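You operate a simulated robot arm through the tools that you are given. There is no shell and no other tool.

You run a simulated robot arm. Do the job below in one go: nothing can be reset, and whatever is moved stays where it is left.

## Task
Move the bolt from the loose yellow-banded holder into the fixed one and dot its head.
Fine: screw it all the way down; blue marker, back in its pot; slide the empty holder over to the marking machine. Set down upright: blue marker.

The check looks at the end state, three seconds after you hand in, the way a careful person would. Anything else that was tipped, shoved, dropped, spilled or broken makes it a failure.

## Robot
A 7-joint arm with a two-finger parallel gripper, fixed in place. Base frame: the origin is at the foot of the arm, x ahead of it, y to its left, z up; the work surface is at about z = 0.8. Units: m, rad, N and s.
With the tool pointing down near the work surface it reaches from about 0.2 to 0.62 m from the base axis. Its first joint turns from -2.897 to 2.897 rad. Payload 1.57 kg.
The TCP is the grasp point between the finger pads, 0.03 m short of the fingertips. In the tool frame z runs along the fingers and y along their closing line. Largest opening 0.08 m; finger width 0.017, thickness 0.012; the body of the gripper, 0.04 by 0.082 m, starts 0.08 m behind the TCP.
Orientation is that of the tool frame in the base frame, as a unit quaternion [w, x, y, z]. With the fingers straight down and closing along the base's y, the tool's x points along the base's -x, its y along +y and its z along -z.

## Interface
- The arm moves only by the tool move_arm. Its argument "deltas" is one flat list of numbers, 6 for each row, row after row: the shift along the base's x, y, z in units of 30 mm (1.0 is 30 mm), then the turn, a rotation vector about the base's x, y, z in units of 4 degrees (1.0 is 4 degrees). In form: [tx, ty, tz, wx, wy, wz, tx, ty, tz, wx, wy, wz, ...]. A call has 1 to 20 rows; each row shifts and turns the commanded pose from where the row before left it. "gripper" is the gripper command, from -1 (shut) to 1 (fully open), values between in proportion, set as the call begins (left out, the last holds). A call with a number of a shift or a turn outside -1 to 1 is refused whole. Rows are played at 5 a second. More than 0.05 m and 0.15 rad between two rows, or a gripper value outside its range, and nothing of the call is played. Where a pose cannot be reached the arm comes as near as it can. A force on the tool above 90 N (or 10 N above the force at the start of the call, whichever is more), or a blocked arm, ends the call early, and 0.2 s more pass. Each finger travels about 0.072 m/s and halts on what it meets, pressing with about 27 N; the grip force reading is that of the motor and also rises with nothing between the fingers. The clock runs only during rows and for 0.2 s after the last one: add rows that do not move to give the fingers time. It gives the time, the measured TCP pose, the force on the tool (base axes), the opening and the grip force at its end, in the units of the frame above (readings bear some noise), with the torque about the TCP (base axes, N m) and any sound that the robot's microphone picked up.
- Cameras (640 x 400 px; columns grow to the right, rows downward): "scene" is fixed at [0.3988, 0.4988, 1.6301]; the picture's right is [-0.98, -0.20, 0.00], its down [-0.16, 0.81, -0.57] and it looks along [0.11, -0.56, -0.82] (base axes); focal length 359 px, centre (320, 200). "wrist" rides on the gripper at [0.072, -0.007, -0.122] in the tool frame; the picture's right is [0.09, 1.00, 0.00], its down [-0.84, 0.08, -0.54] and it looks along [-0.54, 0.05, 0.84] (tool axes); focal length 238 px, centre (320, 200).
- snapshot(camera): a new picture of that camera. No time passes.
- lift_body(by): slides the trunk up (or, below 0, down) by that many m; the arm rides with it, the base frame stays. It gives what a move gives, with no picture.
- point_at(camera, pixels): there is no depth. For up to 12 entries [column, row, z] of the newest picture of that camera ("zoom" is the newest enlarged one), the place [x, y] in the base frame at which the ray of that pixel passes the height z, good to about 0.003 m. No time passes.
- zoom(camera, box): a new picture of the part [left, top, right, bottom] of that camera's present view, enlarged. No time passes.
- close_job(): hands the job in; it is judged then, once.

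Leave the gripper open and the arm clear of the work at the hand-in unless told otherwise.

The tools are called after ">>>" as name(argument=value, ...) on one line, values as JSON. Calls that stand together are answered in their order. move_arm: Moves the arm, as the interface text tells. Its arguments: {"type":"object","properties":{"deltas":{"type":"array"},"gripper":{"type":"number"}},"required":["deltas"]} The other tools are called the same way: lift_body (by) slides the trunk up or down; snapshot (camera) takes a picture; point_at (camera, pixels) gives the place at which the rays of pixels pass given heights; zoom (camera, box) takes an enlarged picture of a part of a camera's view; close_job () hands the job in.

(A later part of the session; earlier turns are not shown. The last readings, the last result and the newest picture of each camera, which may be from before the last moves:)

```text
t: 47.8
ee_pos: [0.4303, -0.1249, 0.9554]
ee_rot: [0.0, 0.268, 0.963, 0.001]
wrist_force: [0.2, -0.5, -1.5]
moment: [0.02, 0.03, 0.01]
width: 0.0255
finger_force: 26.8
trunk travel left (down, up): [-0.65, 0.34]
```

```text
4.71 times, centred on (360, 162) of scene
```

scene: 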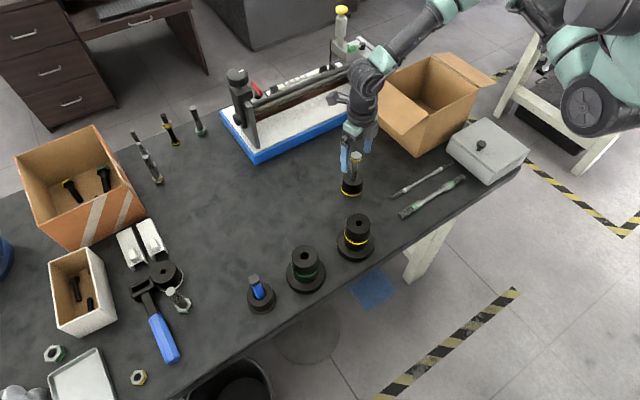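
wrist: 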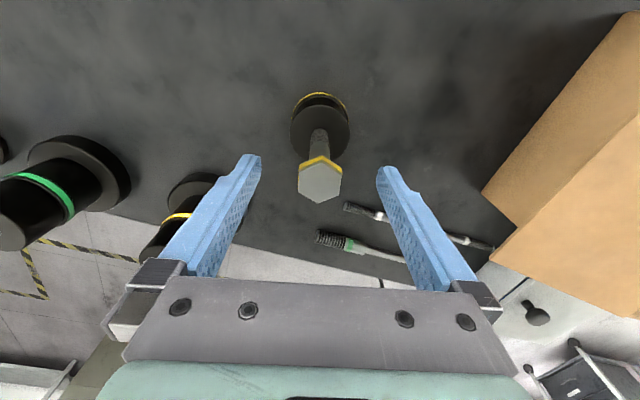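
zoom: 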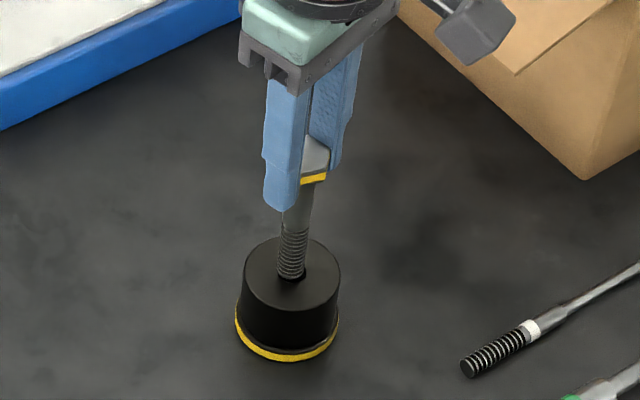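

Lateral forces are gone and Fz is only −1.5 N: the thread may be free. I'll turn another +40° with follow, then check the force.

>>> move_arm(deltas=[0, 0, 0.0045, 0, 0, 1, 0, 0, 0.0045, 0, 0, 1, 0, 0, 0.0045, 0, 0, 1, 0, 0, 0.0045, 0, 0, 1, 0, 0, 0.0045, 0, 0, 1, 0, 0, 0.0045, 0, 0, 1, 0, 0, 0.0045, 0, 0, 1, 0, 0, 0.0045, 0, 0, 1, 0, 0, 0.0045, 0, 0, 1, 0, 0, 0.0045, 0, 0, 1, 0, 0, 0, 0, 0, 0])

>>> zoom(camera="scene", box=[310, 120, 410, 205])

```text
t: 50.2
ee_pos: [0.4299, -0.1242, 0.9571]
ee_rot: [0.0, -0.077, 0.997, 0.0]
wrist_force: [-0.1, 0.0, -0.9]
moment: [-0.02, 0.01, -0.03]
width: 0.0258
finger_force: 26.7
trunk travel left (down, up): [-0.65, 0.34]
```

```text
4.71 times, centred on (360, 162) of scene
```

zoom: 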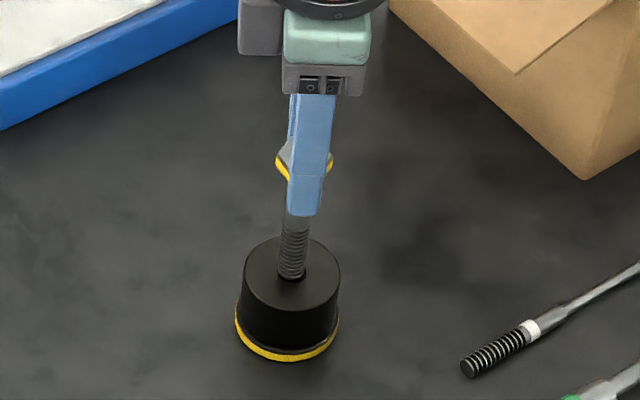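

Still just −0.9 N with no lateral load. Lifting 6 mm to verify the holder stays behind.

>>> move_arm(deltas=[0, 0, 0.05, 0, 0, 0, 0, 0, 0.05, 0, 0, 0, 0, 0, 0.05, 0, 0, 0, 0, 0, 0.05, 0, 0, 0, 0, 0, 0, 0, 0, 0])

>>> zoom(camera="scene", box=[310, 120, 410, 205])

```text
t: 51.4
ee_pos: [0.4285, -0.1228, 0.9624]
ee_rot: [0.0, -0.076, 0.997, -0.001]
wrist_force: [-0.2, 0.2, -1.6]
moment: [0.01, -0.01, 0.05]
width: 0.0254
finger_force: 27.1
trunk travel left (down, up): [-0.65, 0.34]
```

```text
4.71 times, centred on (360, 162) of scene
```

zoom: 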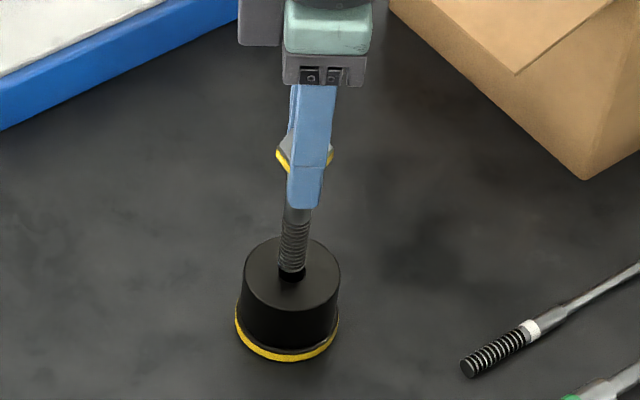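

The bolt comes up alone. Lifting to z≈1.07 so its tip clears the fixed holder's top.

>>> move_arm(deltas=[0, 0, 0.3, 0, 0, 0, 0, 0, 0.7, 0, 0, 0, 0, 0, 0.9, 0, 0, 0, 0, 0, 0.9, 0, 0, 0, 0, 0, 0.8, 0, 0, 0, 0, 0, 0, 0, 0, 0])

>>> zoom(camera="scene", box=[310, 80, 410, 205])

>>> snapshot(camera="wrist")

```text
t: 52.8
ee_pos: [0.4289, -0.1232, 1.0711]
ee_rot: [0.0, -0.076, 0.997, 0.0]
wrist_force: [-0.4, 0.1, -1.7]
moment: [0.01, 0.02, 0.01]
width: 0.0255
finger_force: 27.4
trunk travel left (down, up): [-0.65, 0.34]
```

```text
3.20 times, centred on (360, 142) of scene
```

zoom: 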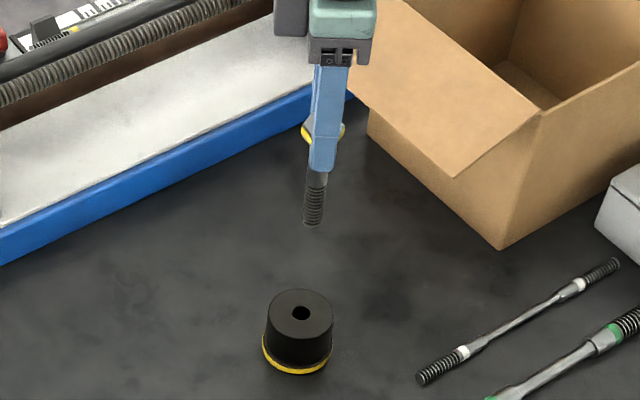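

```text
taken
```

wrist: 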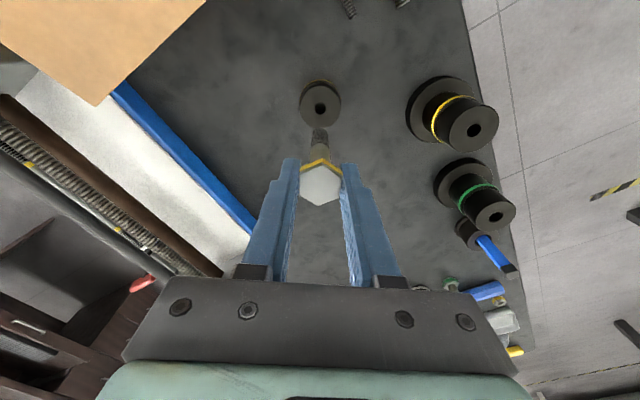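

The bolt hangs straight; its tip is about 0.104 m below the TCP. The loose holder still stands upright. Moving over the fixed holder at (0.395,0.057), keeping height.

>>> move_arm(deltas=[-0.19, 1, 0, 0, 0, 0, -0.19, 1, 0, 0, 0, 0, -0.19, 1, 0, 0, 0, 0, -0.19, 1, 0, 0, 0, 0, -0.19, 1, 0, 0, 0, 0, -0.19, 1, 0, 0, 0, 0, 0, 0, 0, 0, 0, 0])

>>> snapshot(camera="wrist")

>>> zoom(camera="scene", box=[310, 140, 410, 265])

```text
t: 54.4
ee_pos: [0.3936, 0.0555, 1.0718]
ee_rot: [0.0, -0.075, 0.997, 0.0]
wrist_force: [0.1, -0.4, -1.7]
moment: [0.03, 0.02, -0.02]
width: 0.0252
finger_force: 27.5
trunk travel left (down, up): [-0.65, 0.34]
```

```text
taken
```

wrist: 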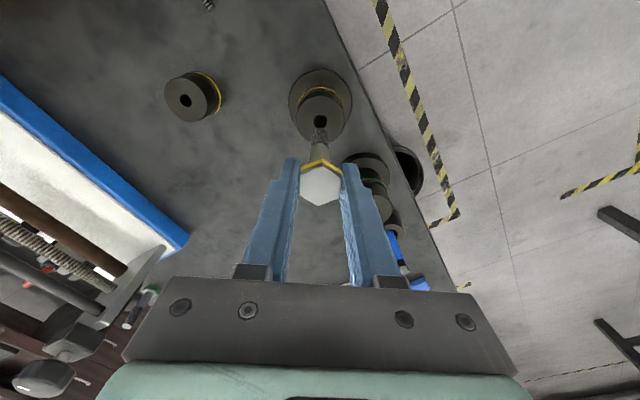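

```text
3.20 times, centred on (360, 202) of scene
```

zoom: 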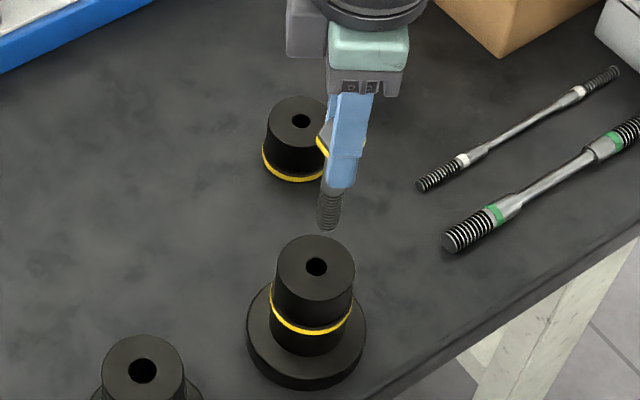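

The tip hangs right above the hole. Turning the wrist +40° for maximum screwing range, and lowering by 3 cm (tip to about z 0.937, still 2 cm above).

>>> move_arm(deltas=[0, 0, 0, 0, 0, 1, 0, 0, 0, 0, 0, 1, 0, 0, 0, 0, 0, 1, 0, 0, 0, 0, 0, 1, 0, 0, 0, 0, 0, 1, 0, 0, 0, 0, 0, 1, 0, 0, 0, 0, 0, 1, 0, 0, -0.2, 0, 0, 1, 0, 0, -0.4, 0, 0, 1, 0, 0, -0.4, 0, 0, 1, 0, 0, 0, 0, 0, 0])

>>> zoom(camera="wrist", box=[270, 50, 370, 210])

>>> zoom(camera="scene", box=[320, 170, 400, 250])

```text
t: 56.8
ee_pos: [0.3941, 0.0574, 1.0408]
ee_rot: [0.0, -0.413, 0.911, 0.0]
wrist_force: [0.2, -0.4, -1.6]
moment: [-0.03, -0.02, -0.01]
width: 0.0252
finger_force: 26.9
trunk travel left (down, up): [-0.65, 0.34]
```

```text
2.50 times, centred on (320, 130) of wrist
```

zoom: 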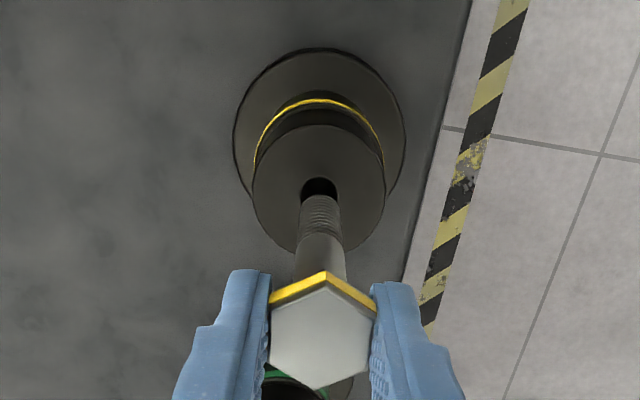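

```text
5.00 times, centred on (360, 210) of scene
```

zoom: 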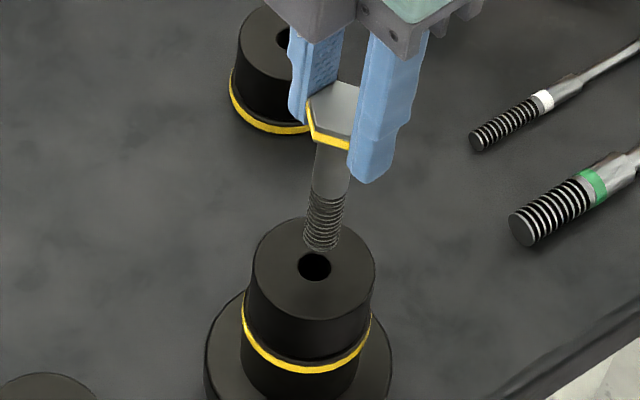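

Tip and hole nearly line up in the wrist view; the scene view suggests a slight offset. Zooming tighter on both views to measure it.

>>> zoom(camera="scene", box=[344, 200, 376, 230])

>>> zoom(camera="wrist", box=[300, 110, 340, 150])

```text
13.33 times, centred on (360, 215) of scene
```

zoom: 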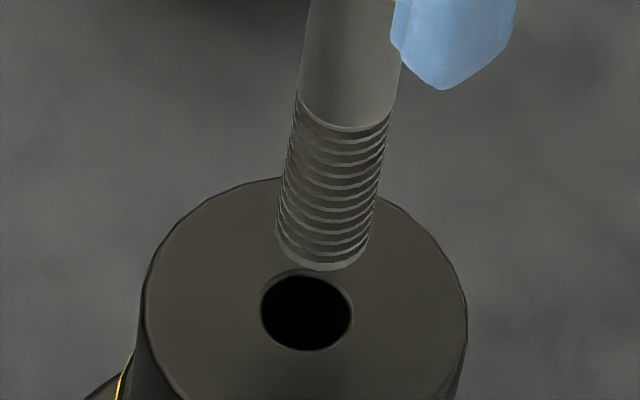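

```text
10.00 times, centred on (320, 130) of wrist
```

zoom: 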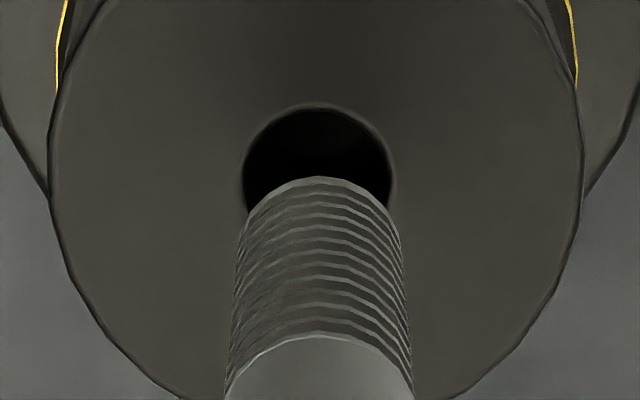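

Measured: tip about 27 mm above the hole, lateral error about half a millimetre. Trimming (+0.3,+0.4) mm and lowering 22 mm.

>>> move_arm(deltas=[0.011, 0.013, -0.2, 0, 0, 0, 0, 0, -0.2, 0, 0, 0, 0, 0, -0.2, 0, 0, 0, 0, 0, -0.13, 0, 0, 0, 0, 0, 0, 0, 0, 0])

>>> zoom(camera="scene", box=[344, 200, 376, 230])

>>> zoom(camera="wrist", box=[300, 110, 340, 150])

```text
t: 58.0
ee_pos: [0.3953, 0.0559, 1.017]
ee_rot: [-0.001, -0.413, 0.911, 0.0]
wrist_force: [0.1, 0.2, -1.7]
moment: [0.0, 0.03, 0.0]
width: 0.0256
finger_force: 27.5
trunk travel left (down, up): [-0.65, 0.34]
```

```text
13.33 times, centred on (360, 215) of scene
```

zoom: 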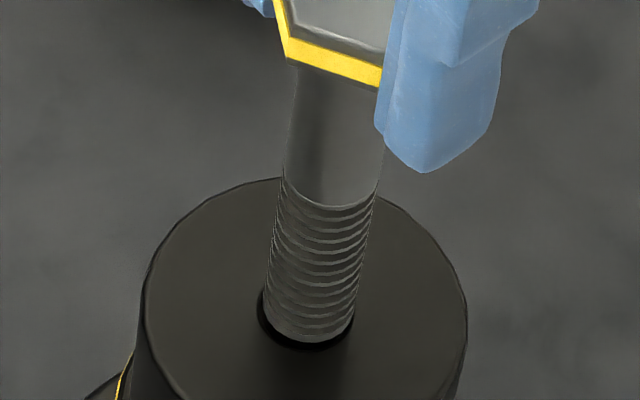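

```text
10.00 times, centred on (320, 130) of wrist
```

zoom: 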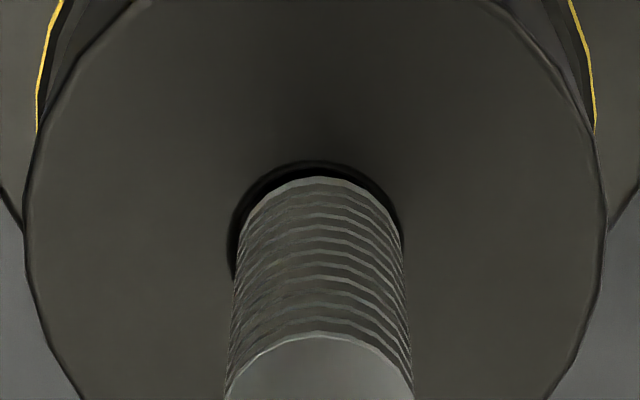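

The tip is just 2–3 mm above the hole and nearly concentric. Trimming (+0.27,−0.2) mm and lowering 4 mm slowly to feel for contact.

>>> move_arm(deltas=[0.009, -0.007, -0.03, 0, 0, 0, 0, 0, -0.03, 0, 0, 0, 0, 0, -0.03, 0, 0, 0, 0, 0, -0.04, 0, 0, 0, 0, 0, 0, 0, 0, 0])

>>> zoom(camera="scene", box=[344, 200, 376, 230])

>>> zoom(camera="wrist", box=[300, 110, 340, 150])

```text
t: 59.2
ee_pos: [0.3956, 0.0555, 1.0166]
ee_rot: [0.002, -0.412, 0.911, -0.001]
wrist_force: [2.1, -2.3, 21.8]
moment: [-0.14, 0.08, -0.08]
width: 0.0257
finger_force: 26.8
trunk travel left (down, up): [-0.65, 0.34]
```

```text
13.33 times, centred on (360, 215) of scene
```

zoom: 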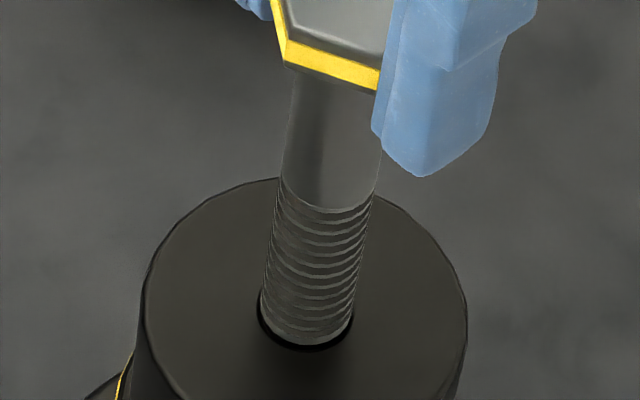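

```text
10.00 times, centred on (320, 130) of wrist
```

zoom: 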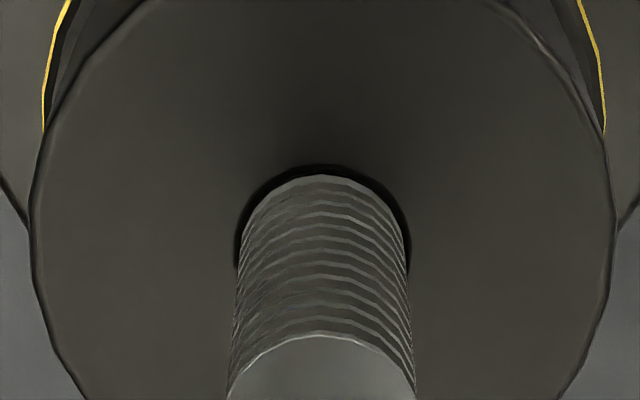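

Contact at 21.8 N with the tip concentric in the hole mouth: that should be the thread start. Turning clockwise −40° under this light pressure to see if it engages.

>>> move_arm(deltas=[0, 0, 0, 0, 0, -1, 0, 0, 0, 0, 0, -1, 0, 0, 0, 0, 0, -1, 0, 0, 0, 0, 0, -1, 0, 0, 0, 0, 0, -1, 0, 0, 0, 0, 0, -1, 0, 0, 0, 0, 0, -1, 0, 0, 0, 0, 0, -1, 0, 0, 0, 0, 0, -1, 0, 0, 0, 0, 0, -1])

>>> zoom(camera="scene", box=[344, 200, 376, 230])

```text
t: 61.4
ee_pos: [0.3953, 0.0557, 1.0133]
ee_rot: [-0.001, -0.076, 0.997, 0.0]
wrist_force: [5.3, 2.5, 0.7]
moment: [0.22, -0.78, 0.03]
width: 0.0256
finger_force: 26.9
trunk travel left (down, up): [-0.65, 0.34]
```

```text
13.33 times, centred on (360, 215) of scene
```

zoom: 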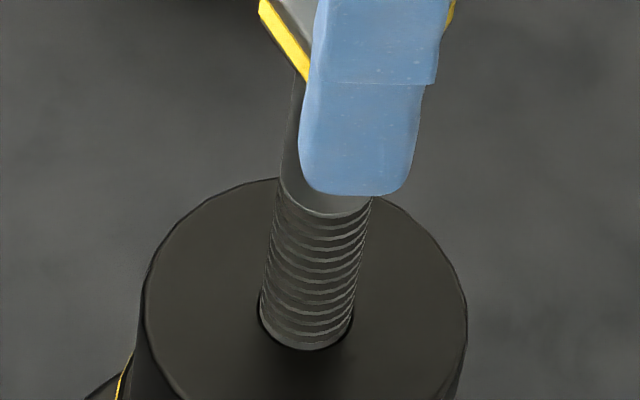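

It engages: z dropped to 1.0133 and the push vanished. Shifting +0.4 mm in x, +0.2 mm in y to relieve side load, then −40° with a downward follow.

>>> move_arm(deltas=[0.013, 0.007, -0.03, 0, 0, -1, 0, 0, -0.0046, 0, 0, -1, 0, 0, -0.0046, 0, 0, -1, 0, 0, -0.0046, 0, 0, -1, 0, 0, -0.0046, 0, 0, -1, 0, 0, -0.0046, 0, 0, -1, 0, 0, -0.0046, 0, 0, -1, 0, 0, -0.0046, 0, 0, -1, 0, 0, -0.0046, 0, 0, -1, 0, 0, -0.0046, 0, 0, -1])

>>> zoom(camera="scene", box=[344, 200, 376, 230])

```text
t: 63.6
ee_pos: [0.3963, 0.0563, 1.0132]
ee_rot: [-0.001, 0.27, 0.963, -0.001]
wrist_force: [-3.8, 3.0, -10.4]
moment: [0.18, 0.25, 0.06]
width: 0.0256
finger_force: 27.0
trunk travel left (down, up): [-0.65, 0.34]
```

```text
13.33 times, centred on (360, 215) of scene
```

zoom: 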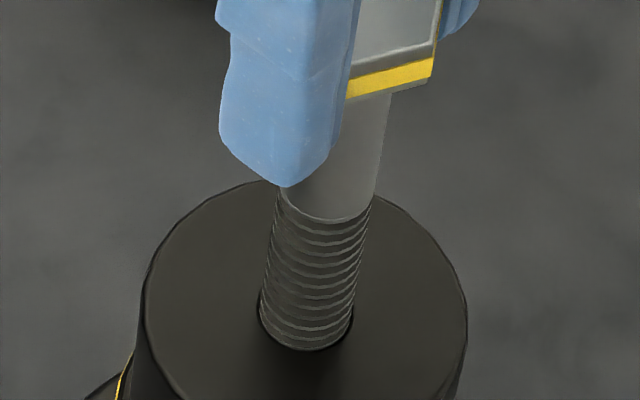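

Now the screw pulls the tool down by 10 N (it advances faster than my follow). Lowering 1 mm extra and continuing −40° with 0.15 mm per row.

>>> move_arm(deltas=[-0.007, 0.007, -0.035, 0, 0, -1, 0, 0, -0.005, 0, 0, -1, 0, 0, -0.005, 0, 0, -1, 0, 0, -0.005, 0, 0, -1, 0, 0, -0.005, 0, 0, -1, 0, 0, -0.005, 0, 0, -1, 0, 0, -0.005, 0, 0, -1, 0, 0, -0.005, 0, 0, -1, 0, 0, -0.005, 0, 0, -1, 0, 0, -0.005, 0, 0, -1])

>>> zoom(camera="scene", box=[344, 200, 376, 230])

```text
t: 65.8
ee_pos: [0.3964, 0.0565, 1.0111]
ee_rot: [-0.001, 0.582, 0.813, -0.001]
wrist_force: [-5.1, 3.6, -10.7]
moment: [-0.03, -0.03, 0.02]
width: 0.0253
finger_force: 26.7
trunk travel left (down, up): [-0.65, 0.34]
```

```text
13.33 times, centred on (360, 215) of scene
```

zoom: 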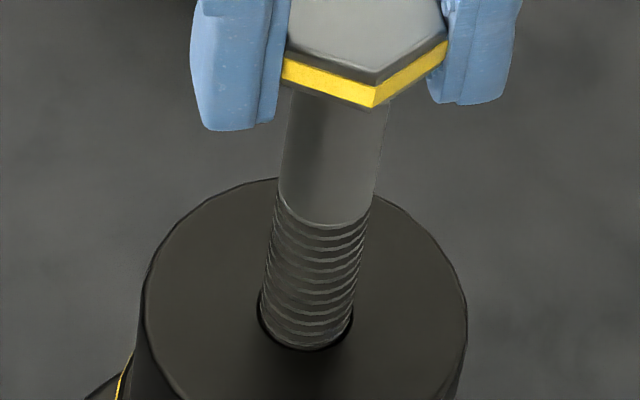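

z now 1.0111 and threads are going in. Lowering 1 mm extra and continuing −80°.

>>> move_arm(deltas=[-0.01, 0.01, -0.035, 0, 0, -1, 0, 0, -0.005, 0, 0, -1, 0, 0, -0.005, 0, 0, -1, 0, 0, -0.005, 0, 0, -1, 0, 0, -0.005, 0, 0, -1, 0, 0, -0.005, 0, 0, -1, 0, 0, -0.005, 0, 0, -1, 0, 0, -0.005, 0, 0, -1, 0, 0, -0.005, 0, 0, -1, 0, 0, -0.005, 0, 0, -1, 0, 0, -0.005, 0, 0, -1, 0, 0, -0.005, 0, 0, -1, 0, 0, -0.005, 0, 0, -1, 0, 0, -0.005, 0, 0, -1, 0, 0, -0.005, 0, 0, -1, 0, 0, -0.005, 0, 0, -1, 0, 0, -0.005, 0, 0, -1, 0, 0, -0.005, 0, 0, -1, 0, 0, -0.005, 0, 0, -1, 0, 0, -0.005, 0, 0, -1])

>>> zoom(camera="scene", box=[344, 200, 376, 230])

```text
t: 70.0
ee_pos: [0.3954, 0.0573, 1.008]
ee_rot: [0.0, 0.969, 0.247, -0.001]
wrist_force: [8.2, 3.0, -11.9]
moment: [0.33, -0.66, 0.05]
width: 0.0254
finger_force: 27.4
trunk travel left (down, up): [-0.65, 0.34]
```

```text
13.33 times, centred on (360, 215) of scene
```

zoom: 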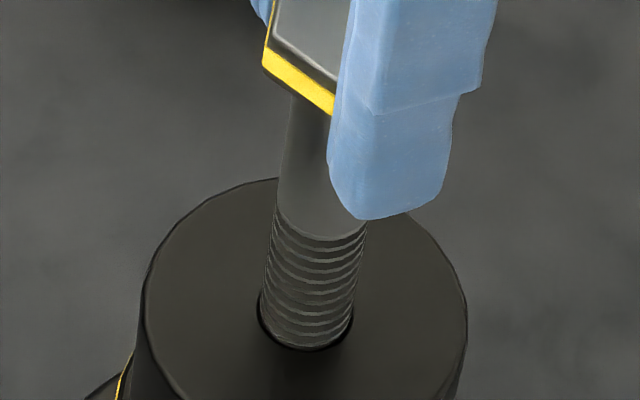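

z 1.008, advancing steadily. Relieving +0.3 mm in x, 1 mm extra down, −80° more.

>>> move_arm(deltas=[0.013, 0.005, -0.035, 0, 0, -1, 0, 0, -0.005, 0, 0, -1, 0, 0, -0.005, 0, 0, -1, 0, 0, -0.005, 0, 0, -1, 0, 0, -0.005, 0, 0, -1, 0, 0, -0.005, 0, 0, -1, 0, 0, -0.005, 0, 0, -1, 0, 0, -0.005, 0, 0, -1, 0, 0, -0.005, 0, 0, -1, 0, 0, -0.005, 0, 0, -1, 0, 0, -0.005, 0, 0, -1, 0, 0, -0.005, 0, 0, -1, 0, 0, -0.005, 0, 0, -1, 0, 0, -0.005, 0, 0, -1, 0, 0, -0.005, 0, 0, -1, 0, 0, -0.005, 0, 0, -1, 0, 0, -0.005, 0, 0, -1, 0, 0, -0.005, 0, 0, -1, 0, 0, -0.005, 0, 0, -1, 0, 0, -0.005, 0, 0, -1])

>>> zoom(camera="scene", box=[344, 200, 376, 230])

```text
t: 74.2
ee_pos: [0.3964, 0.0571, 1.0039]
ee_rot: [0.001, 0.902, -0.433, -0.001]
wrist_force: [0.0, -4.3, -16.1]
moment: [-0.04, -0.04, 0.06]
width: 0.0253
finger_force: 27.4
trunk travel left (down, up): [-0.65, 0.34]
```

```text
13.33 times, centred on (360, 215) of scene
```

zoom: 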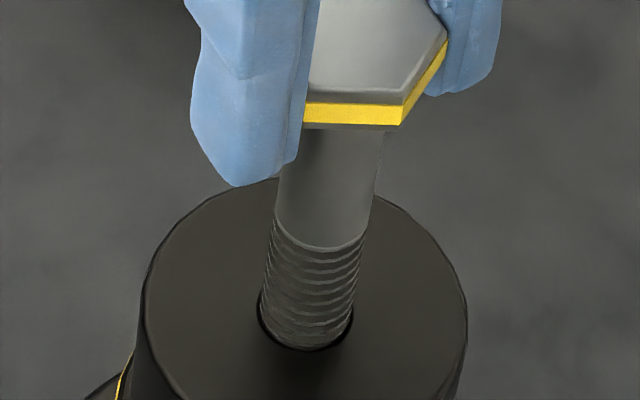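

z 1.0039; the thread keeps going in. Another −40° (wrist limit near −278°) with extra −1.5 mm.

>>> move_arm(deltas=[0, -0.01, -0.05, 0, 0, -1, 0, 0, -0.005, 0, 0, -1, 0, 0, -0.005, 0, 0, -1, 0, 0, -0.005, 0, 0, -1, 0, 0, -0.005, 0, 0, -1, 0, 0, -0.005, 0, 0, -1, 0, 0, -0.005, 0, 0, -1, 0, 0, -0.005, 0, 0, -1, 0, 0, -0.005, 0, 0, -1, 0, 0, -0.005, 0, 0, -1])

>>> zoom(camera="scene", box=[344, 200, 376, 230])

```text
t: 76.4
ee_pos: [0.3956, 0.0558, 1.002]
ee_rot: [0.0, -0.698, 0.716, 0.001]
wrist_force: [0.3, -4.1, -7.7]
moment: [-0.36, -0.17, 0.03]
width: 0.0255
finger_force: 26.9
trunk travel left (down, up): [-0.65, 0.34]
```

```text
13.33 times, centred on (360, 215) of scene
```

zoom: 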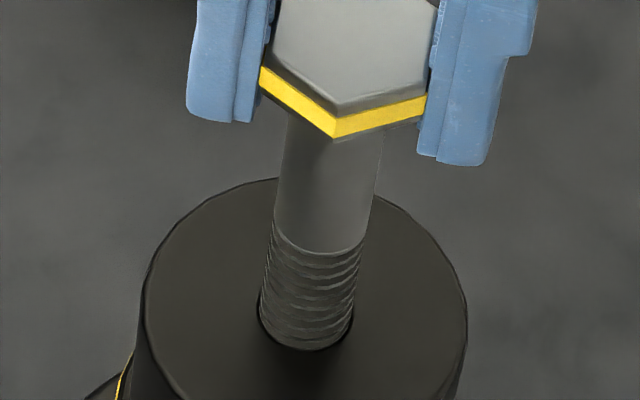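

z 1.002 after 320°. Wrist limit reached, so I'll release, wind back +300°, and re-grip. Opening now.

>>> move_arm(deltas=[0, 0, 0, 0, 0, 0, 0, 0, 0, 0, 0, 0, 0, 0, 0, 0, 0, 0], gripper=1)

>>> zoom(camera="wrist", box=[240, 80, 400, 220])

```text
t: 77.2
ee_pos: [0.3956, 0.0566, 1.0025]
ee_rot: [0.0, -0.699, 0.715, 0.0]
wrist_force: [-0.4, -0.1, 0.4]
moment: [0.0, -0.02, 0.02]
width: 0.0801
finger_force: 0.1
trunk travel left (down, up): [-0.65, 0.34]
```

```text
2.86 times, centred on (320, 150) of wrist
```

zoom: 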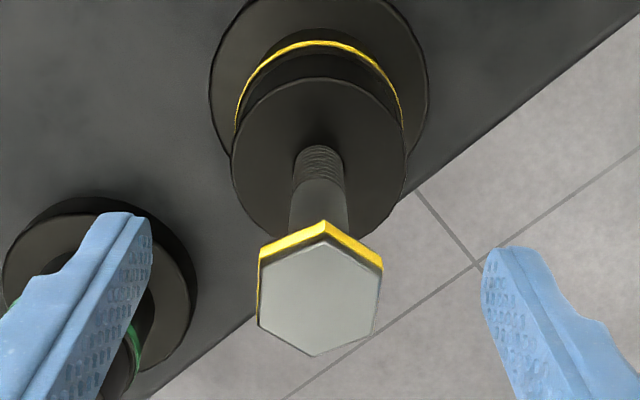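

The bolt stands firm in the holder. Fingertips are at z 0.97, above the neighbouring holder's top. Winding back +80°.

>>> move_arm(deltas=[0, 0, 0, 0, 0, 1, 0, 0, 0, 0, 0, 1, 0, 0, 0, 0, 0, 1, 0, 0, 0, 0, 0, 1, 0, 0, 0, 0, 0, 1, 0, 0, 0, 0, 0, 1, 0, 0, 0, 0, 0, 1, 0, 0, 0, 0, 0, 1, 0, 0, 0, 0, 0, 1, 0, 0, 0, 0, 0, 1, 0, 0, 0, 0, 0, 1, 0, 0, 0, 0, 0, 1, 0, 0, 0, 0, 0, 1, 0, 0, 0, 0, 0, 1, 0, 0, 0, 0, 0, 1, 0, 0, 0, 0, 0, 1, 0, 0, 0, 0, 0, 1, 0, 0, 0, 0, 0, 1, 0, 0, 0, 0, 0, 1, 0, 0, 0, 0, 0, 1])

```text
t: 81.4
ee_pos: [0.3957, 0.0562, 1.0022]
ee_rot: [0.0, 0.995, -0.097, 0.001]
wrist_force: [-0.8, -0.5, -0.6]
moment: [-0.06, -0.01, -0.04]
width: 0.0797
finger_force: 0.0
trunk travel left (down, up): [-0.65, 0.34]
```

No contact. Another +80°.

>>> move_arm(deltas=[0, 0, 0, 0, 0, 1, 0, 0, 0, 0, 0, 1, 0, 0, 0, 0, 0, 1, 0, 0, 0, 0, 0, 1, 0, 0, 0, 0, 0, 1, 0, 0, 0, 0, 0, 1, 0, 0, 0, 0, 0, 1, 0, 0, 0, 0, 0, 1, 0, 0, 0, 0, 0, 1, 0, 0, 0, 0, 0, 1, 0, 0, 0, 0, 0, 1, 0, 0, 0, 0, 0, 1, 0, 0, 0, 0, 0, 1, 0, 0, 0, 0, 0, 1, 0, 0, 0, 0, 0, 1, 0, 0, 0, 0, 0, 1, 0, 0, 0, 0, 0, 1, 0, 0, 0, 0, 0, 1, 0, 0, 0, 0, 0, 1, 0, 0, 0, 0, 0, 1])

```text
t: 85.6
ee_pos: [0.3962, 0.0569, 1.0031]
ee_rot: [0.0, 0.825, 0.565, -0.001]
wrist_force: [-0.1, -0.8, 0.1]
moment: [0.02, -0.01, 0.03]
width: 0.08
finger_force: 0.1
trunk travel left (down, up): [-0.65, 0.34]
```

Yaw −111°. Another +80°.

>>> move_arm(deltas=[0, 0, 0, 0, 0, 1, 0, 0, 0, 0, 0, 1, 0, 0, 0, 0, 0, 1, 0, 0, 0, 0, 0, 1, 0, 0, 0, 0, 0, 1, 0, 0, 0, 0, 0, 1, 0, 0, 0, 0, 0, 1, 0, 0, 0, 0, 0, 1, 0, 0, 0, 0, 0, 1, 0, 0, 0, 0, 0, 1, 0, 0, 0, 0, 0, 1, 0, 0, 0, 0, 0, 1, 0, 0, 0, 0, 0, 1, 0, 0, 0, 0, 0, 1, 0, 0, 0, 0, 0, 1, 0, 0, 0, 0, 0, 1, 0, 0, 0, 0, 0, 1, 0, 0, 0, 0, 0, 1, 0, 0, 0, 0, 0, 1, 0, 0, 0, 0, 0, 1])

```text
t: 89.8
ee_pos: [0.3956, 0.0571, 1.0021]
ee_rot: [0.0, 0.269, 0.963, 0.0]
wrist_force: [0.7, -0.5, -0.5]
moment: [-0.01, -0.02, 0.01]
width: 0.08
finger_force: 0.0
trunk travel left (down, up): [-0.65, 0.34]
```

Yaw −31°. Final +60° to reach +29°, aligned with the flats.

>>> move_arm(deltas=[0, 0, 0, 0, 0, 1, 0, 0, 0, 0, 0, 1, 0, 0, 0, 0, 0, 1, 0, 0, 0, 0, 0, 1, 0, 0, 0, 0, 0, 1, 0, 0, 0, 0, 0, 1, 0, 0, 0, 0, 0, 1, 0, 0, 0, 0, 0, 1, 0, 0, 0, 0, 0, 1, 0, 0, 0, 0, 0, 1, 0, 0, 0, 0, 0, 1, 0, 0, 0, 0, 0, 1, 0, 0, 0, 0, 0, 1, 0, 0, 0, 0, 0, 1, 0, 0, 0, 0, 0, 1, 0, 0, 0, 0, 0, 0])

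>>> zoom(camera="wrist", box=[240, 80, 400, 220])

```text
t: 93.2
ee_pos: [0.3966, 0.0566, 1.0026]
ee_rot: [0.0, -0.249, 0.969, 0.0]
wrist_force: [0.1, 0.5, -1.0]
moment: [0.0, 0.0, 0.05]
width: 0.0801
finger_force: 0.0
trunk travel left (down, up): [-0.65, 0.34]
```

```text
2.86 times, centred on (320, 150) of wrist
```

zoom: 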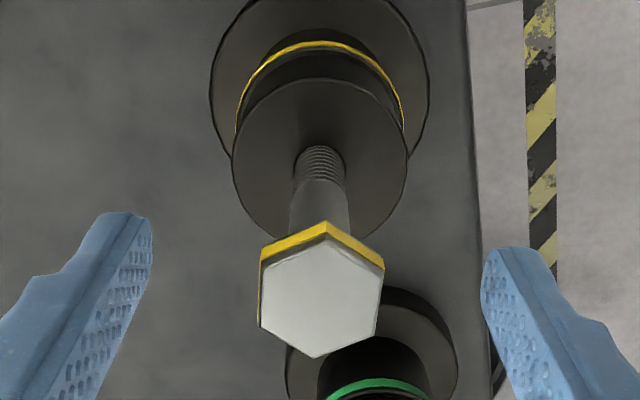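

Centred and aligned. Closing again.

>>> move_arm(deltas=[0, 0, 0, 0, 0, 0, 0, 0, 0, 0, 0, 0, 0, 0, 0, 0, 0, 0, 0, 0, 0, 0, 0, 0], gripper=-1)

```text
t: 94.2
ee_pos: [0.3962, 0.056, 1.0023]
ee_rot: [-0.001, -0.248, 0.969, 0.0]
wrist_force: [0.2, 0.2, -0.2]
moment: [-0.03, 0.01, 0.04]
width: 0.0255
finger_force: 27.3
trunk travel left (down, up): [-0.65, 0.34]
```

Clean grip with no side load. Continuing −80° with 0.15 mm down per row.

>>> move_arm(deltas=[0, 0, -0.005, 0, 0, -1, 0, 0, -0.005, 0, 0, -1, 0, 0, -0.005, 0, 0, -1, 0, 0, -0.005, 0, 0, -1, 0, 0, -0.005, 0, 0, -1, 0, 0, -0.005, 0, 0, -1, 0, 0, -0.005, 0, 0, -1, 0, 0, -0.005, 0, 0, -1, 0, 0, -0.005, 0, 0, -1, 0, 0, -0.005, 0, 0, -1, 0, 0, -0.005, 0, 0, -1, 0, 0, -0.005, 0, 0, -1, 0, 0, -0.005, 0, 0, -1, 0, 0, -0.005, 0, 0, -1, 0, 0, -0.005, 0, 0, -1, 0, 0, -0.005, 0, 0, -1, 0, 0, -0.005, 0, 0, -1, 0, 0, -0.005, 0, 0, -1, 0, 0, -0.005, 0, 0, -1, 0, 0, -0.005, 0, 0, -1])

>>> zoom(camera="scene", box=[344, 200, 376, 230])

```text
t: 98.4
ee_pos: [0.3965, 0.056, 0.9999]
ee_rot: [-0.002, 0.434, 0.901, -0.001]
wrist_force: [-4.7, -0.5, -21.0]
moment: [0.06, 0.06, 0.11]
width: 0.0258
finger_force: 26.9
trunk travel left (down, up): [-0.65, 0.34]
```

```text
13.33 times, centred on (360, 215) of scene
```

zoom: 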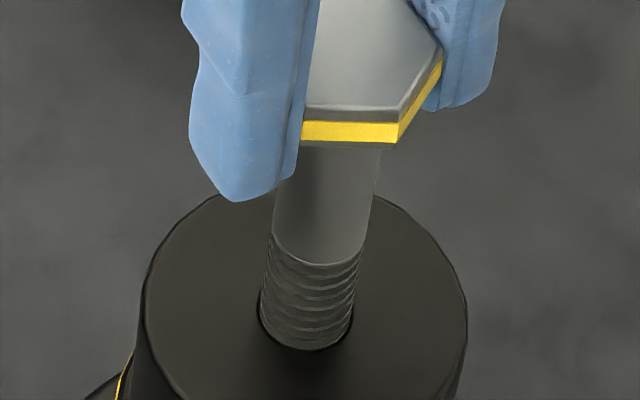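

Pulled down by 21 N; z 0.9999 and threads keep disappearing. Lowering 2 mm extra over the first rows and continuing −80°.

>>> move_arm(deltas=[0, 0, -0.035, 0, 0, -1, 0, 0, -0.035, 0, 0, -1, 0, 0, -0.006, 0, 0, -1, 0, 0, -0.006, 0, 0, -1, 0, 0, -0.006, 0, 0, -1, 0, 0, -0.006, 0, 0, -1, 0, 0, -0.006, 0, 0, -1, 0, 0, -0.006, 0, 0, -1, 0, 0, -0.006, 0, 0, -1, 0, 0, -0.006, 0, 0, -1, 0, 0, -0.006, 0, 0, -1, 0, 0, -0.006, 0, 0, -1, 0, 0, -0.006, 0, 0, -1, 0, 0, -0.006, 0, 0, -1, 0, 0, -0.006, 0, 0, -1, 0, 0, -0.006, 0, 0, -1, 0, 0, -0.006, 0, 0, -1, 0, 0, -0.006, 0, 0, -1, 0, 0, -0.006, 0, 0, -1, 0, 0, -0.006, 0, 0, -1])

>>> zoom(camera="scene", box=[344, 200, 376, 230])

```text
t: 102.6
ee_pos: [0.3961, 0.0572, 0.9955]
ee_rot: [0.0, 0.912, 0.411, 0.002]
wrist_force: [3.3, -0.5, 22.6]
moment: [-0.05, -0.05, 0.0]
width: 0.0256
finger_force: 27.1
trunk travel left (down, up): [-0.65, 0.34]
```

```text
13.33 times, centred on (360, 215) of scene
```

zoom: 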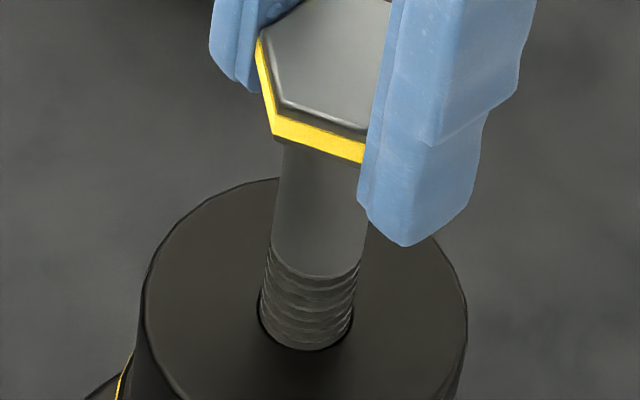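

Now pushing +22.6 N (over-followed). Boundary of threads moves about 12 zoom-pixels per 80°, i.e. roughly 15 mm per turn. Next −80° with no follow for the first rows, then 0.165 mm per row.

>>> move_arm(deltas=[0, 0, 0, 0, 0, -1, 0, 0, 0, 0, 0, -1, 0, 0, 0, 0, 0, -1, 0, 0, 0, 0, 0, -1, 0, 0, 0, 0, 0, -1, 0, 0, -0.0055, 0, 0, -1, 0, 0, -0.0055, 0, 0, -1, 0, 0, -0.0055, 0, 0, -1, 0, 0, -0.0055, 0, 0, -1, 0, 0, -0.0055, 0, 0, -1, 0, 0, -0.0055, 0, 0, -1, 0, 0, -0.0055, 0, 0, -1, 0, 0, -0.0055, 0, 0, -1, 0, 0, -0.0055, 0, 0, -1, 0, 0, -0.0055, 0, 0, -1, 0, 0, -0.0055, 0, 0, -1, 0, 0, -0.0055, 0, 0, -1, 0, 0, -0.0055, 0, 0, -1, 0, 0, -0.0055, 0, 0, -1, 0, 0, -0.0055, 0, 0, -1])

>>> zoom(camera="scene", box=[344, 200, 376, 230])

```text
t: 106.8
ee_pos: [0.3949, 0.0572, 0.9912]
ee_rot: [-0.001, 0.963, -0.27, 0.0]
wrist_force: [1.7, 0.0, 15.4]
moment: [0.06, 0.03, -0.04]
width: 0.0254
finger_force: 27.0
trunk travel left (down, up): [-0.65, 0.34]
```

```text
13.33 times, centred on (360, 215) of scene
```

zoom: 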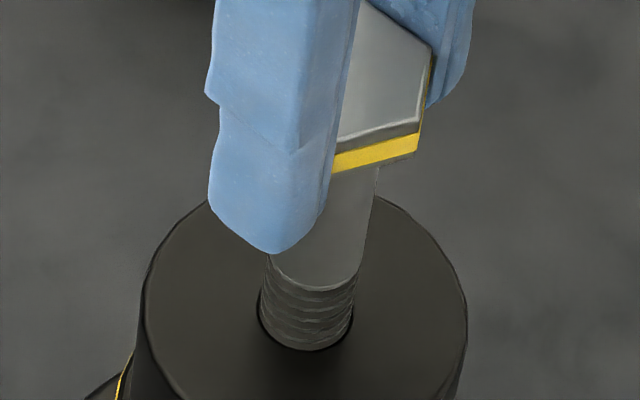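

Boundary advanced another 12 px; z 0.9912. Rotating the last −60° of this grip with follow.

>>> move_arm(deltas=[0, 0, -0.003, 0, 0, -1, 0, 0, -0.003, 0, 0, -1, 0, 0, -0.003, 0, 0, -1, 0, 0, -0.003, 0, 0, -1, 0, 0, -0.003, 0, 0, -1, 0, 0, -0.0055, 0, 0, -1, 0, 0, -0.0055, 0, 0, -1, 0, 0, -0.0055, 0, 0, -1, 0, 0, -0.0055, 0, 0, -1, 0, 0, -0.0055, 0, 0, -1, 0, 0, -0.0055, 0, 0, -1, 0, 0, -0.0055, 0, 0, -1, 0, 0, -0.0055, 0, 0, -1, 0, 0, -0.0055, 0, 0, -1, 0, 0, -0.0055, 0, 0, -1])

>>> zoom(camera="scene", box=[344, 200, 376, 230])

```text
t: 110.0
ee_pos: [0.3959, 0.0554, 0.9897]
ee_rot: [0.0, -0.699, 0.716, 0.0]
wrist_force: [1.5, 0.0, 14.1]
moment: [-0.1, -0.04, 0.04]
width: 0.0257
finger_force: 27.0
trunk travel left (down, up): [-0.65, 0.34]
```

```text
13.33 times, centred on (360, 215) of scene
```

zoom: 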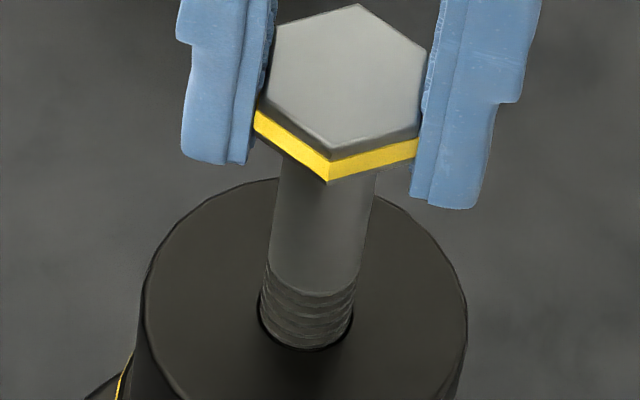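

620° done, z 0.9897, threads still visible above the hole. Opening to wind back again.

>>> move_arm(deltas=[0, 0, 0, 0, 0, 0, 0, 0, 0, 0, 0, 0, 0, 0, 0, 0, 0, 0, 0, 0, 0, 0, 0, 1, 0, 0, 0, 0, 0, 1, 0, 0, 0, 0, 0, 1, 0, 0, 0, 0, 0, 1, 0, 0, 0, 0, 0, 1, 0, 0, 0, 0, 0, 1, 0, 0, 0, 0, 0, 1, 0, 0, 0, 0, 0, 1, 0, 0, 0, 0, 0, 1, 0, 0, 0, 0, 0, 1, 0, 0, 0, 0, 0, 1, 0, 0, 0, 0, 0, 1, 0, 0, 0, 0, 0, 1, 0, 0, 0, 0, 0, 1, 0, 0, 0, 0, 0, 1], gripper=1)

```text
t: 113.8
ee_pos: [0.396, 0.0553, 0.9889]
ee_rot: [0.0, 0.963, -0.269, 0.0]
wrist_force: [0.6, 0.2, -0.2]
moment: [0.0, -0.01, 0.0]
width: 0.0803
finger_force: 0.2
trunk travel left (down, up): [-0.65, 0.34]
```

Free of contact. Continuing to wind back +80°.

>>> move_arm(deltas=[0, 0, 0, 0, 0, 1, 0, 0, 0, 0, 0, 1, 0, 0, 0, 0, 0, 1, 0, 0, 0, 0, 0, 1, 0, 0, 0, 0, 0, 1, 0, 0, 0, 0, 0, 1, 0, 0, 0, 0, 0, 1, 0, 0, 0, 0, 0, 1, 0, 0, 0, 0, 0, 1, 0, 0, 0, 0, 0, 1, 0, 0, 0, 0, 0, 1, 0, 0, 0, 0, 0, 1, 0, 0, 0, 0, 0, 1, 0, 0, 0, 0, 0, 1, 0, 0, 0, 0, 0, 1, 0, 0, 0, 0, 0, 1, 0, 0, 0, 0, 0, 1, 0, 0, 0, 0, 0, 1, 0, 0, 0, 0, 0, 1, 0, 0, 0, 0, 0, 1])

```text
t: 118.0
ee_pos: [0.3957, 0.0558, 0.9885]
ee_rot: [-0.001, 0.911, 0.413, 0.0]
wrist_force: [-0.4, 0.4, -0.5]
moment: [-0.04, 0.01, 0.03]
width: 0.08
finger_force: 0.1
trunk travel left (down, up): [-0.65, 0.34]
```

Yaw −131°. Another +80°.

>>> move_arm(deltas=[0, 0, 0, 0, 0, 1, 0, 0, 0, 0, 0, 1, 0, 0, 0, 0, 0, 1, 0, 0, 0, 0, 0, 1, 0, 0, 0, 0, 0, 1, 0, 0, 0, 0, 0, 1, 0, 0, 0, 0, 0, 1, 0, 0, 0, 0, 0, 1, 0, 0, 0, 0, 0, 1, 0, 0, 0, 0, 0, 1, 0, 0, 0, 0, 0, 1, 0, 0, 0, 0, 0, 1, 0, 0, 0, 0, 0, 1, 0, 0, 0, 0, 0, 1, 0, 0, 0, 0, 0, 1, 0, 0, 0, 0, 0, 1, 0, 0, 0, 0, 0, 1, 0, 0, 0, 0, 0, 1, 0, 0, 0, 0, 0, 1, 0, 0, 0, 0, 0, 1])

```text
t: 122.2
ee_pos: [0.3947, 0.057, 0.9899]
ee_rot: [0.0, 0.432, 0.902, 0.0]
wrist_force: [-0.4, -0.6, 0.5]
moment: [-0.02, -0.01, -0.01]
width: 0.0802
finger_force: 0.1
trunk travel left (down, up): [-0.65, 0.34]
```

Yaw −51°. Final +80° to +29°.

>>> move_arm(deltas=[0, 0, 0, 0, 0, 1, 0, 0, 0, 0, 0, 1, 0, 0, 0, 0, 0, 1, 0, 0, 0, 0, 0, 1, 0, 0, 0, 0, 0, 1, 0, 0, 0, 0, 0, 1, 0, 0, 0, 0, 0, 1, 0, 0, 0, 0, 0, 1, 0, 0, 0, 0, 0, 1, 0, 0, 0, 0, 0, 1, 0, 0, 0, 0, 0, 1, 0, 0, 0, 0, 0, 1, 0, 0, 0, 0, 0, 1, 0, 0, 0, 0, 0, 1, 0, 0, 0, 0, 0, 1, 0, 0, 0, 0, 0, 1, 0, 0, 0, 0, 0, 1, 0, 0, 0, 0, 0, 1, 0, 0, 0, 0, 0, 1, 0, 0, 0, 0, 0, 1])

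>>> zoom(camera="wrist", box=[240, 80, 400, 220])

>>> zoom(camera="scene", box=[344, 200, 376, 230])

```text
t: 126.4
ee_pos: [0.397, 0.0568, 0.99]
ee_rot: [0.0, -0.248, 0.969, 0.0]
wrist_force: [-0.3, -0.9, 0.4]
moment: [0.02, 0.0, -0.02]
width: 0.0801
finger_force: 0.0
trunk travel left (down, up): [-0.65, 0.34]
```

```text
2.86 times, centred on (320, 150) of wrist
```

zoom: 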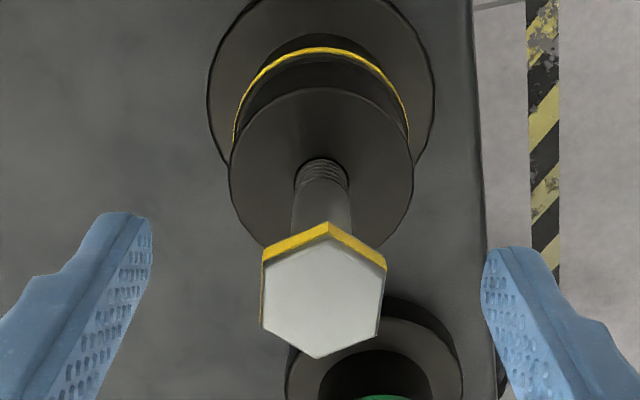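

```text
13.33 times, centred on (360, 215) of scene
```

zoom: 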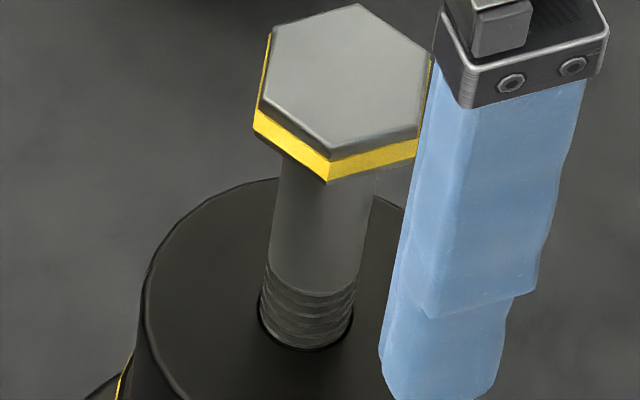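

Bolt steady; about five thread crests remain. Closing and continuing.

>>> move_arm(deltas=[0, 0, 0, 0, 0, 0, 0, 0, 0, 0, 0, 0, 0, 0, 0, 0, 0, 0, 0, 0, 0, 0, 0, 0, 0, 0, -0.0055, 0, 0, -1, 0, 0, -0.0055, 0, 0, -1, 0, 0, -0.0055, 0, 0, -1, 0, 0, -0.0055, 0, 0, -1, 0, 0, -0.0055, 0, 0, -1, 0, 0, -0.0055, 0, 0, -1, 0, 0, -0.0055, 0, 0, -1, 0, 0, -0.0055, 0, 0, -1, 0, 0, -0.0055, 0, 0, -1, 0, 0, -0.0055, 0, 0, -1, 0, 0, -0.0055, 0, 0, -1, 0, 0, -0.0055, 0, 0, -1, 0, 0, -0.0055, 0, 0, -1, 0, 0, -0.0055, 0, 0, -1, 0, 0, -0.0055, 0, 0, -1], gripper=-1)

>>> zoom(camera="scene", box=[344, 200, 376, 230])

```text
t: 130.4
ee_pos: [0.3958, 0.0566, 0.9867]
ee_rot: [0.0, 0.27, 0.963, 0.0]
wrist_force: [1.0, 5.5, 6.8]
moment: [0.08, -0.02, 0.04]
width: 0.0289
finger_force: 27.0
trunk travel left (down, up): [-0.65, 0.34]
```

```text
13.33 times, centred on (360, 215) of scene
```

zoom: 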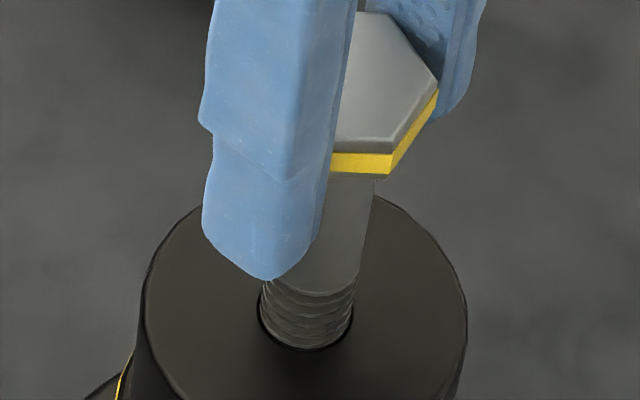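

The opening reads 28.9 mm: the fingers rode up toward the corners, so the bolt resisted — possibly it has bottomed. I'll open and inspect the head orientation and depth.

>>> move_arm(deltas=[0, 0, 0, 0, 0, 0, 0, 0, 0, 0, 0, 0, 0, 0, 0, 0, 0, 0], gripper=1)

>>> zoom(camera="scene", box=[344, 200, 376, 230])

>>> zoom(camera="wrist", box=[240, 80, 400, 220])

```text
t: 131.2
ee_pos: [0.3958, 0.0564, 0.9863]
ee_rot: [-0.001, 0.27, 0.963, 0.0]
wrist_force: [-0.2, 0.0, -1.1]
moment: [0.0, 0.0, 0.02]
width: 0.0802
finger_force: 0.1
trunk travel left (down, up): [-0.65, 0.34]
```

```text
13.33 times, centred on (360, 215) of scene
```

zoom: 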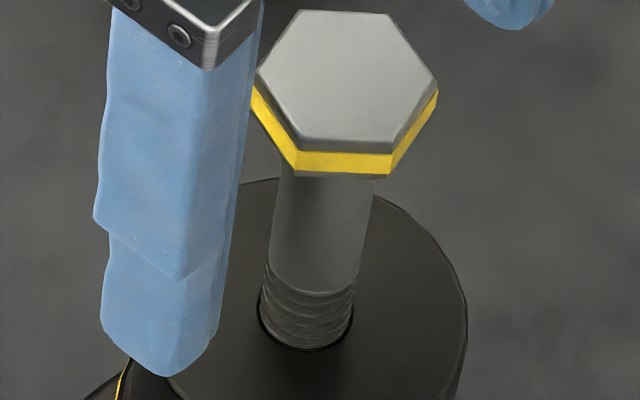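

```text
2.86 times, centred on (320, 150) of wrist
```

zoom: 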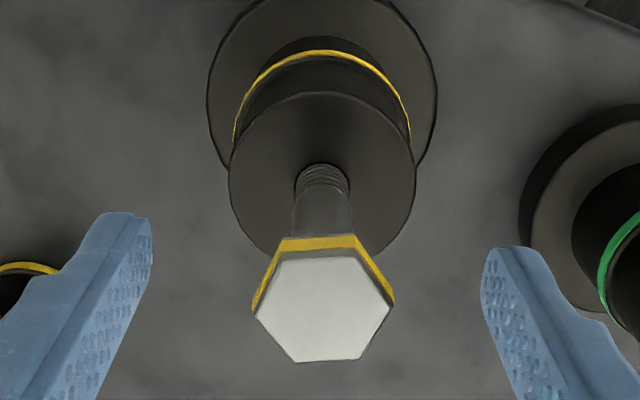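

The head turned only about 22° while the gripper turned 60°, so it stalled. I'll realign with the flats (yaw ≈ −53°), re-grip, and test with a small clockwise turn to see if it's truly bottomed.

>>> move_arm(deltas=[0, 0, 0, 0, 0, -1, 0, 0, 0, 0, 0, -1, 0, 0, 0, 0, 0, -1, 0, 0, 0, 0, 0, -1, 0, 0, 0, 0, 0, -1, 0, 0, 0, 0, 0, -0.5, 0, 0, 0, 0, 0, 0])

>>> zoom(camera="wrist", box=[240, 80, 400, 220])

```text
t: 132.8
ee_pos: [0.3968, 0.058, 0.9859]
ee_rot: [0.0, 0.449, 0.894, 0.001]
wrist_force: [0.1, 0.2, 1.2]
moment: [-0.02, 0.0, -0.02]
width: 0.08
finger_force: 0.1
trunk travel left (down, up): [-0.65, 0.34]
```

```text
2.86 times, centred on (320, 150) of wrist
```

zoom: 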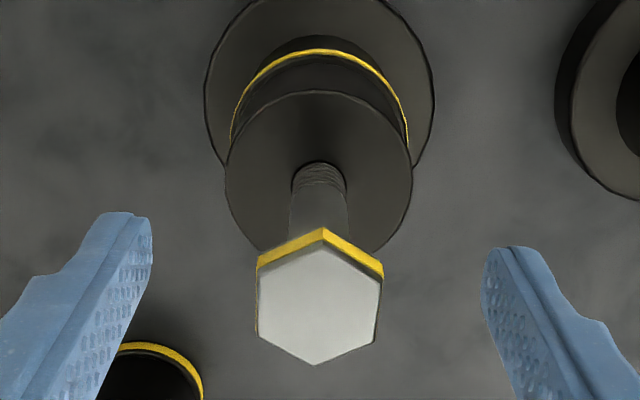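

Aligned with the flats again. Closing and turning only −12° to read torque and width.

>>> move_arm(deltas=[0, 0, 0, 0, 0, 0, 0, 0, 0, 0, 0, 0, 0, 0, 0, 0, 0, 0, 0, 0, 0, 0, 0, 0, 0, 0, 0, 0, 0, 0], gripper=-1)

>>> move_arm(deltas=[0, 0, 0, 0, 0, -1, 0, 0, 0, 0, 0, -1, 0, 0, 0, 0, 0, 0])

>>> move_arm(deltas=[0, 0, 0, 0, 0, -1, 0, 0, 0, 0, 0, 0])

```text
t: 134.0
ee_pos: [0.3956, 0.0566, 0.9852]
ee_rot: [0.0, 0.449, 0.894, 0.0]
wrist_force: [-2.7, -0.2, -0.2]
moment: [-0.08, -0.01, 0.03]
width: 0.0256
finger_force: 27.1
trunk travel left (down, up): [-0.65, 0.34]
```

```text
t: 134.8
ee_pos: [0.3957, 0.0563, 0.9862]
ee_rot: [0.0, 0.51, 0.86, 0.0]
wrist_force: [-0.5, -1.3, 0.4]
moment: [-0.08, -0.09, 0.1]
width: 0.0265
finger_force: 27.0
trunk travel left (down, up): [-0.65, 0.34]
```

```text
t: 135.4
ee_pos: [0.3952, 0.0559, 0.9859]
ee_rot: [0.001, 0.54, 0.841, 0.001]
wrist_force: [0.9, 1.6, 1.1]
moment: [0.04, -0.06, 0.07]
width: 0.0269
finger_force: 27.1
trunk travel left (down, up): [-0.65, 0.34]
```

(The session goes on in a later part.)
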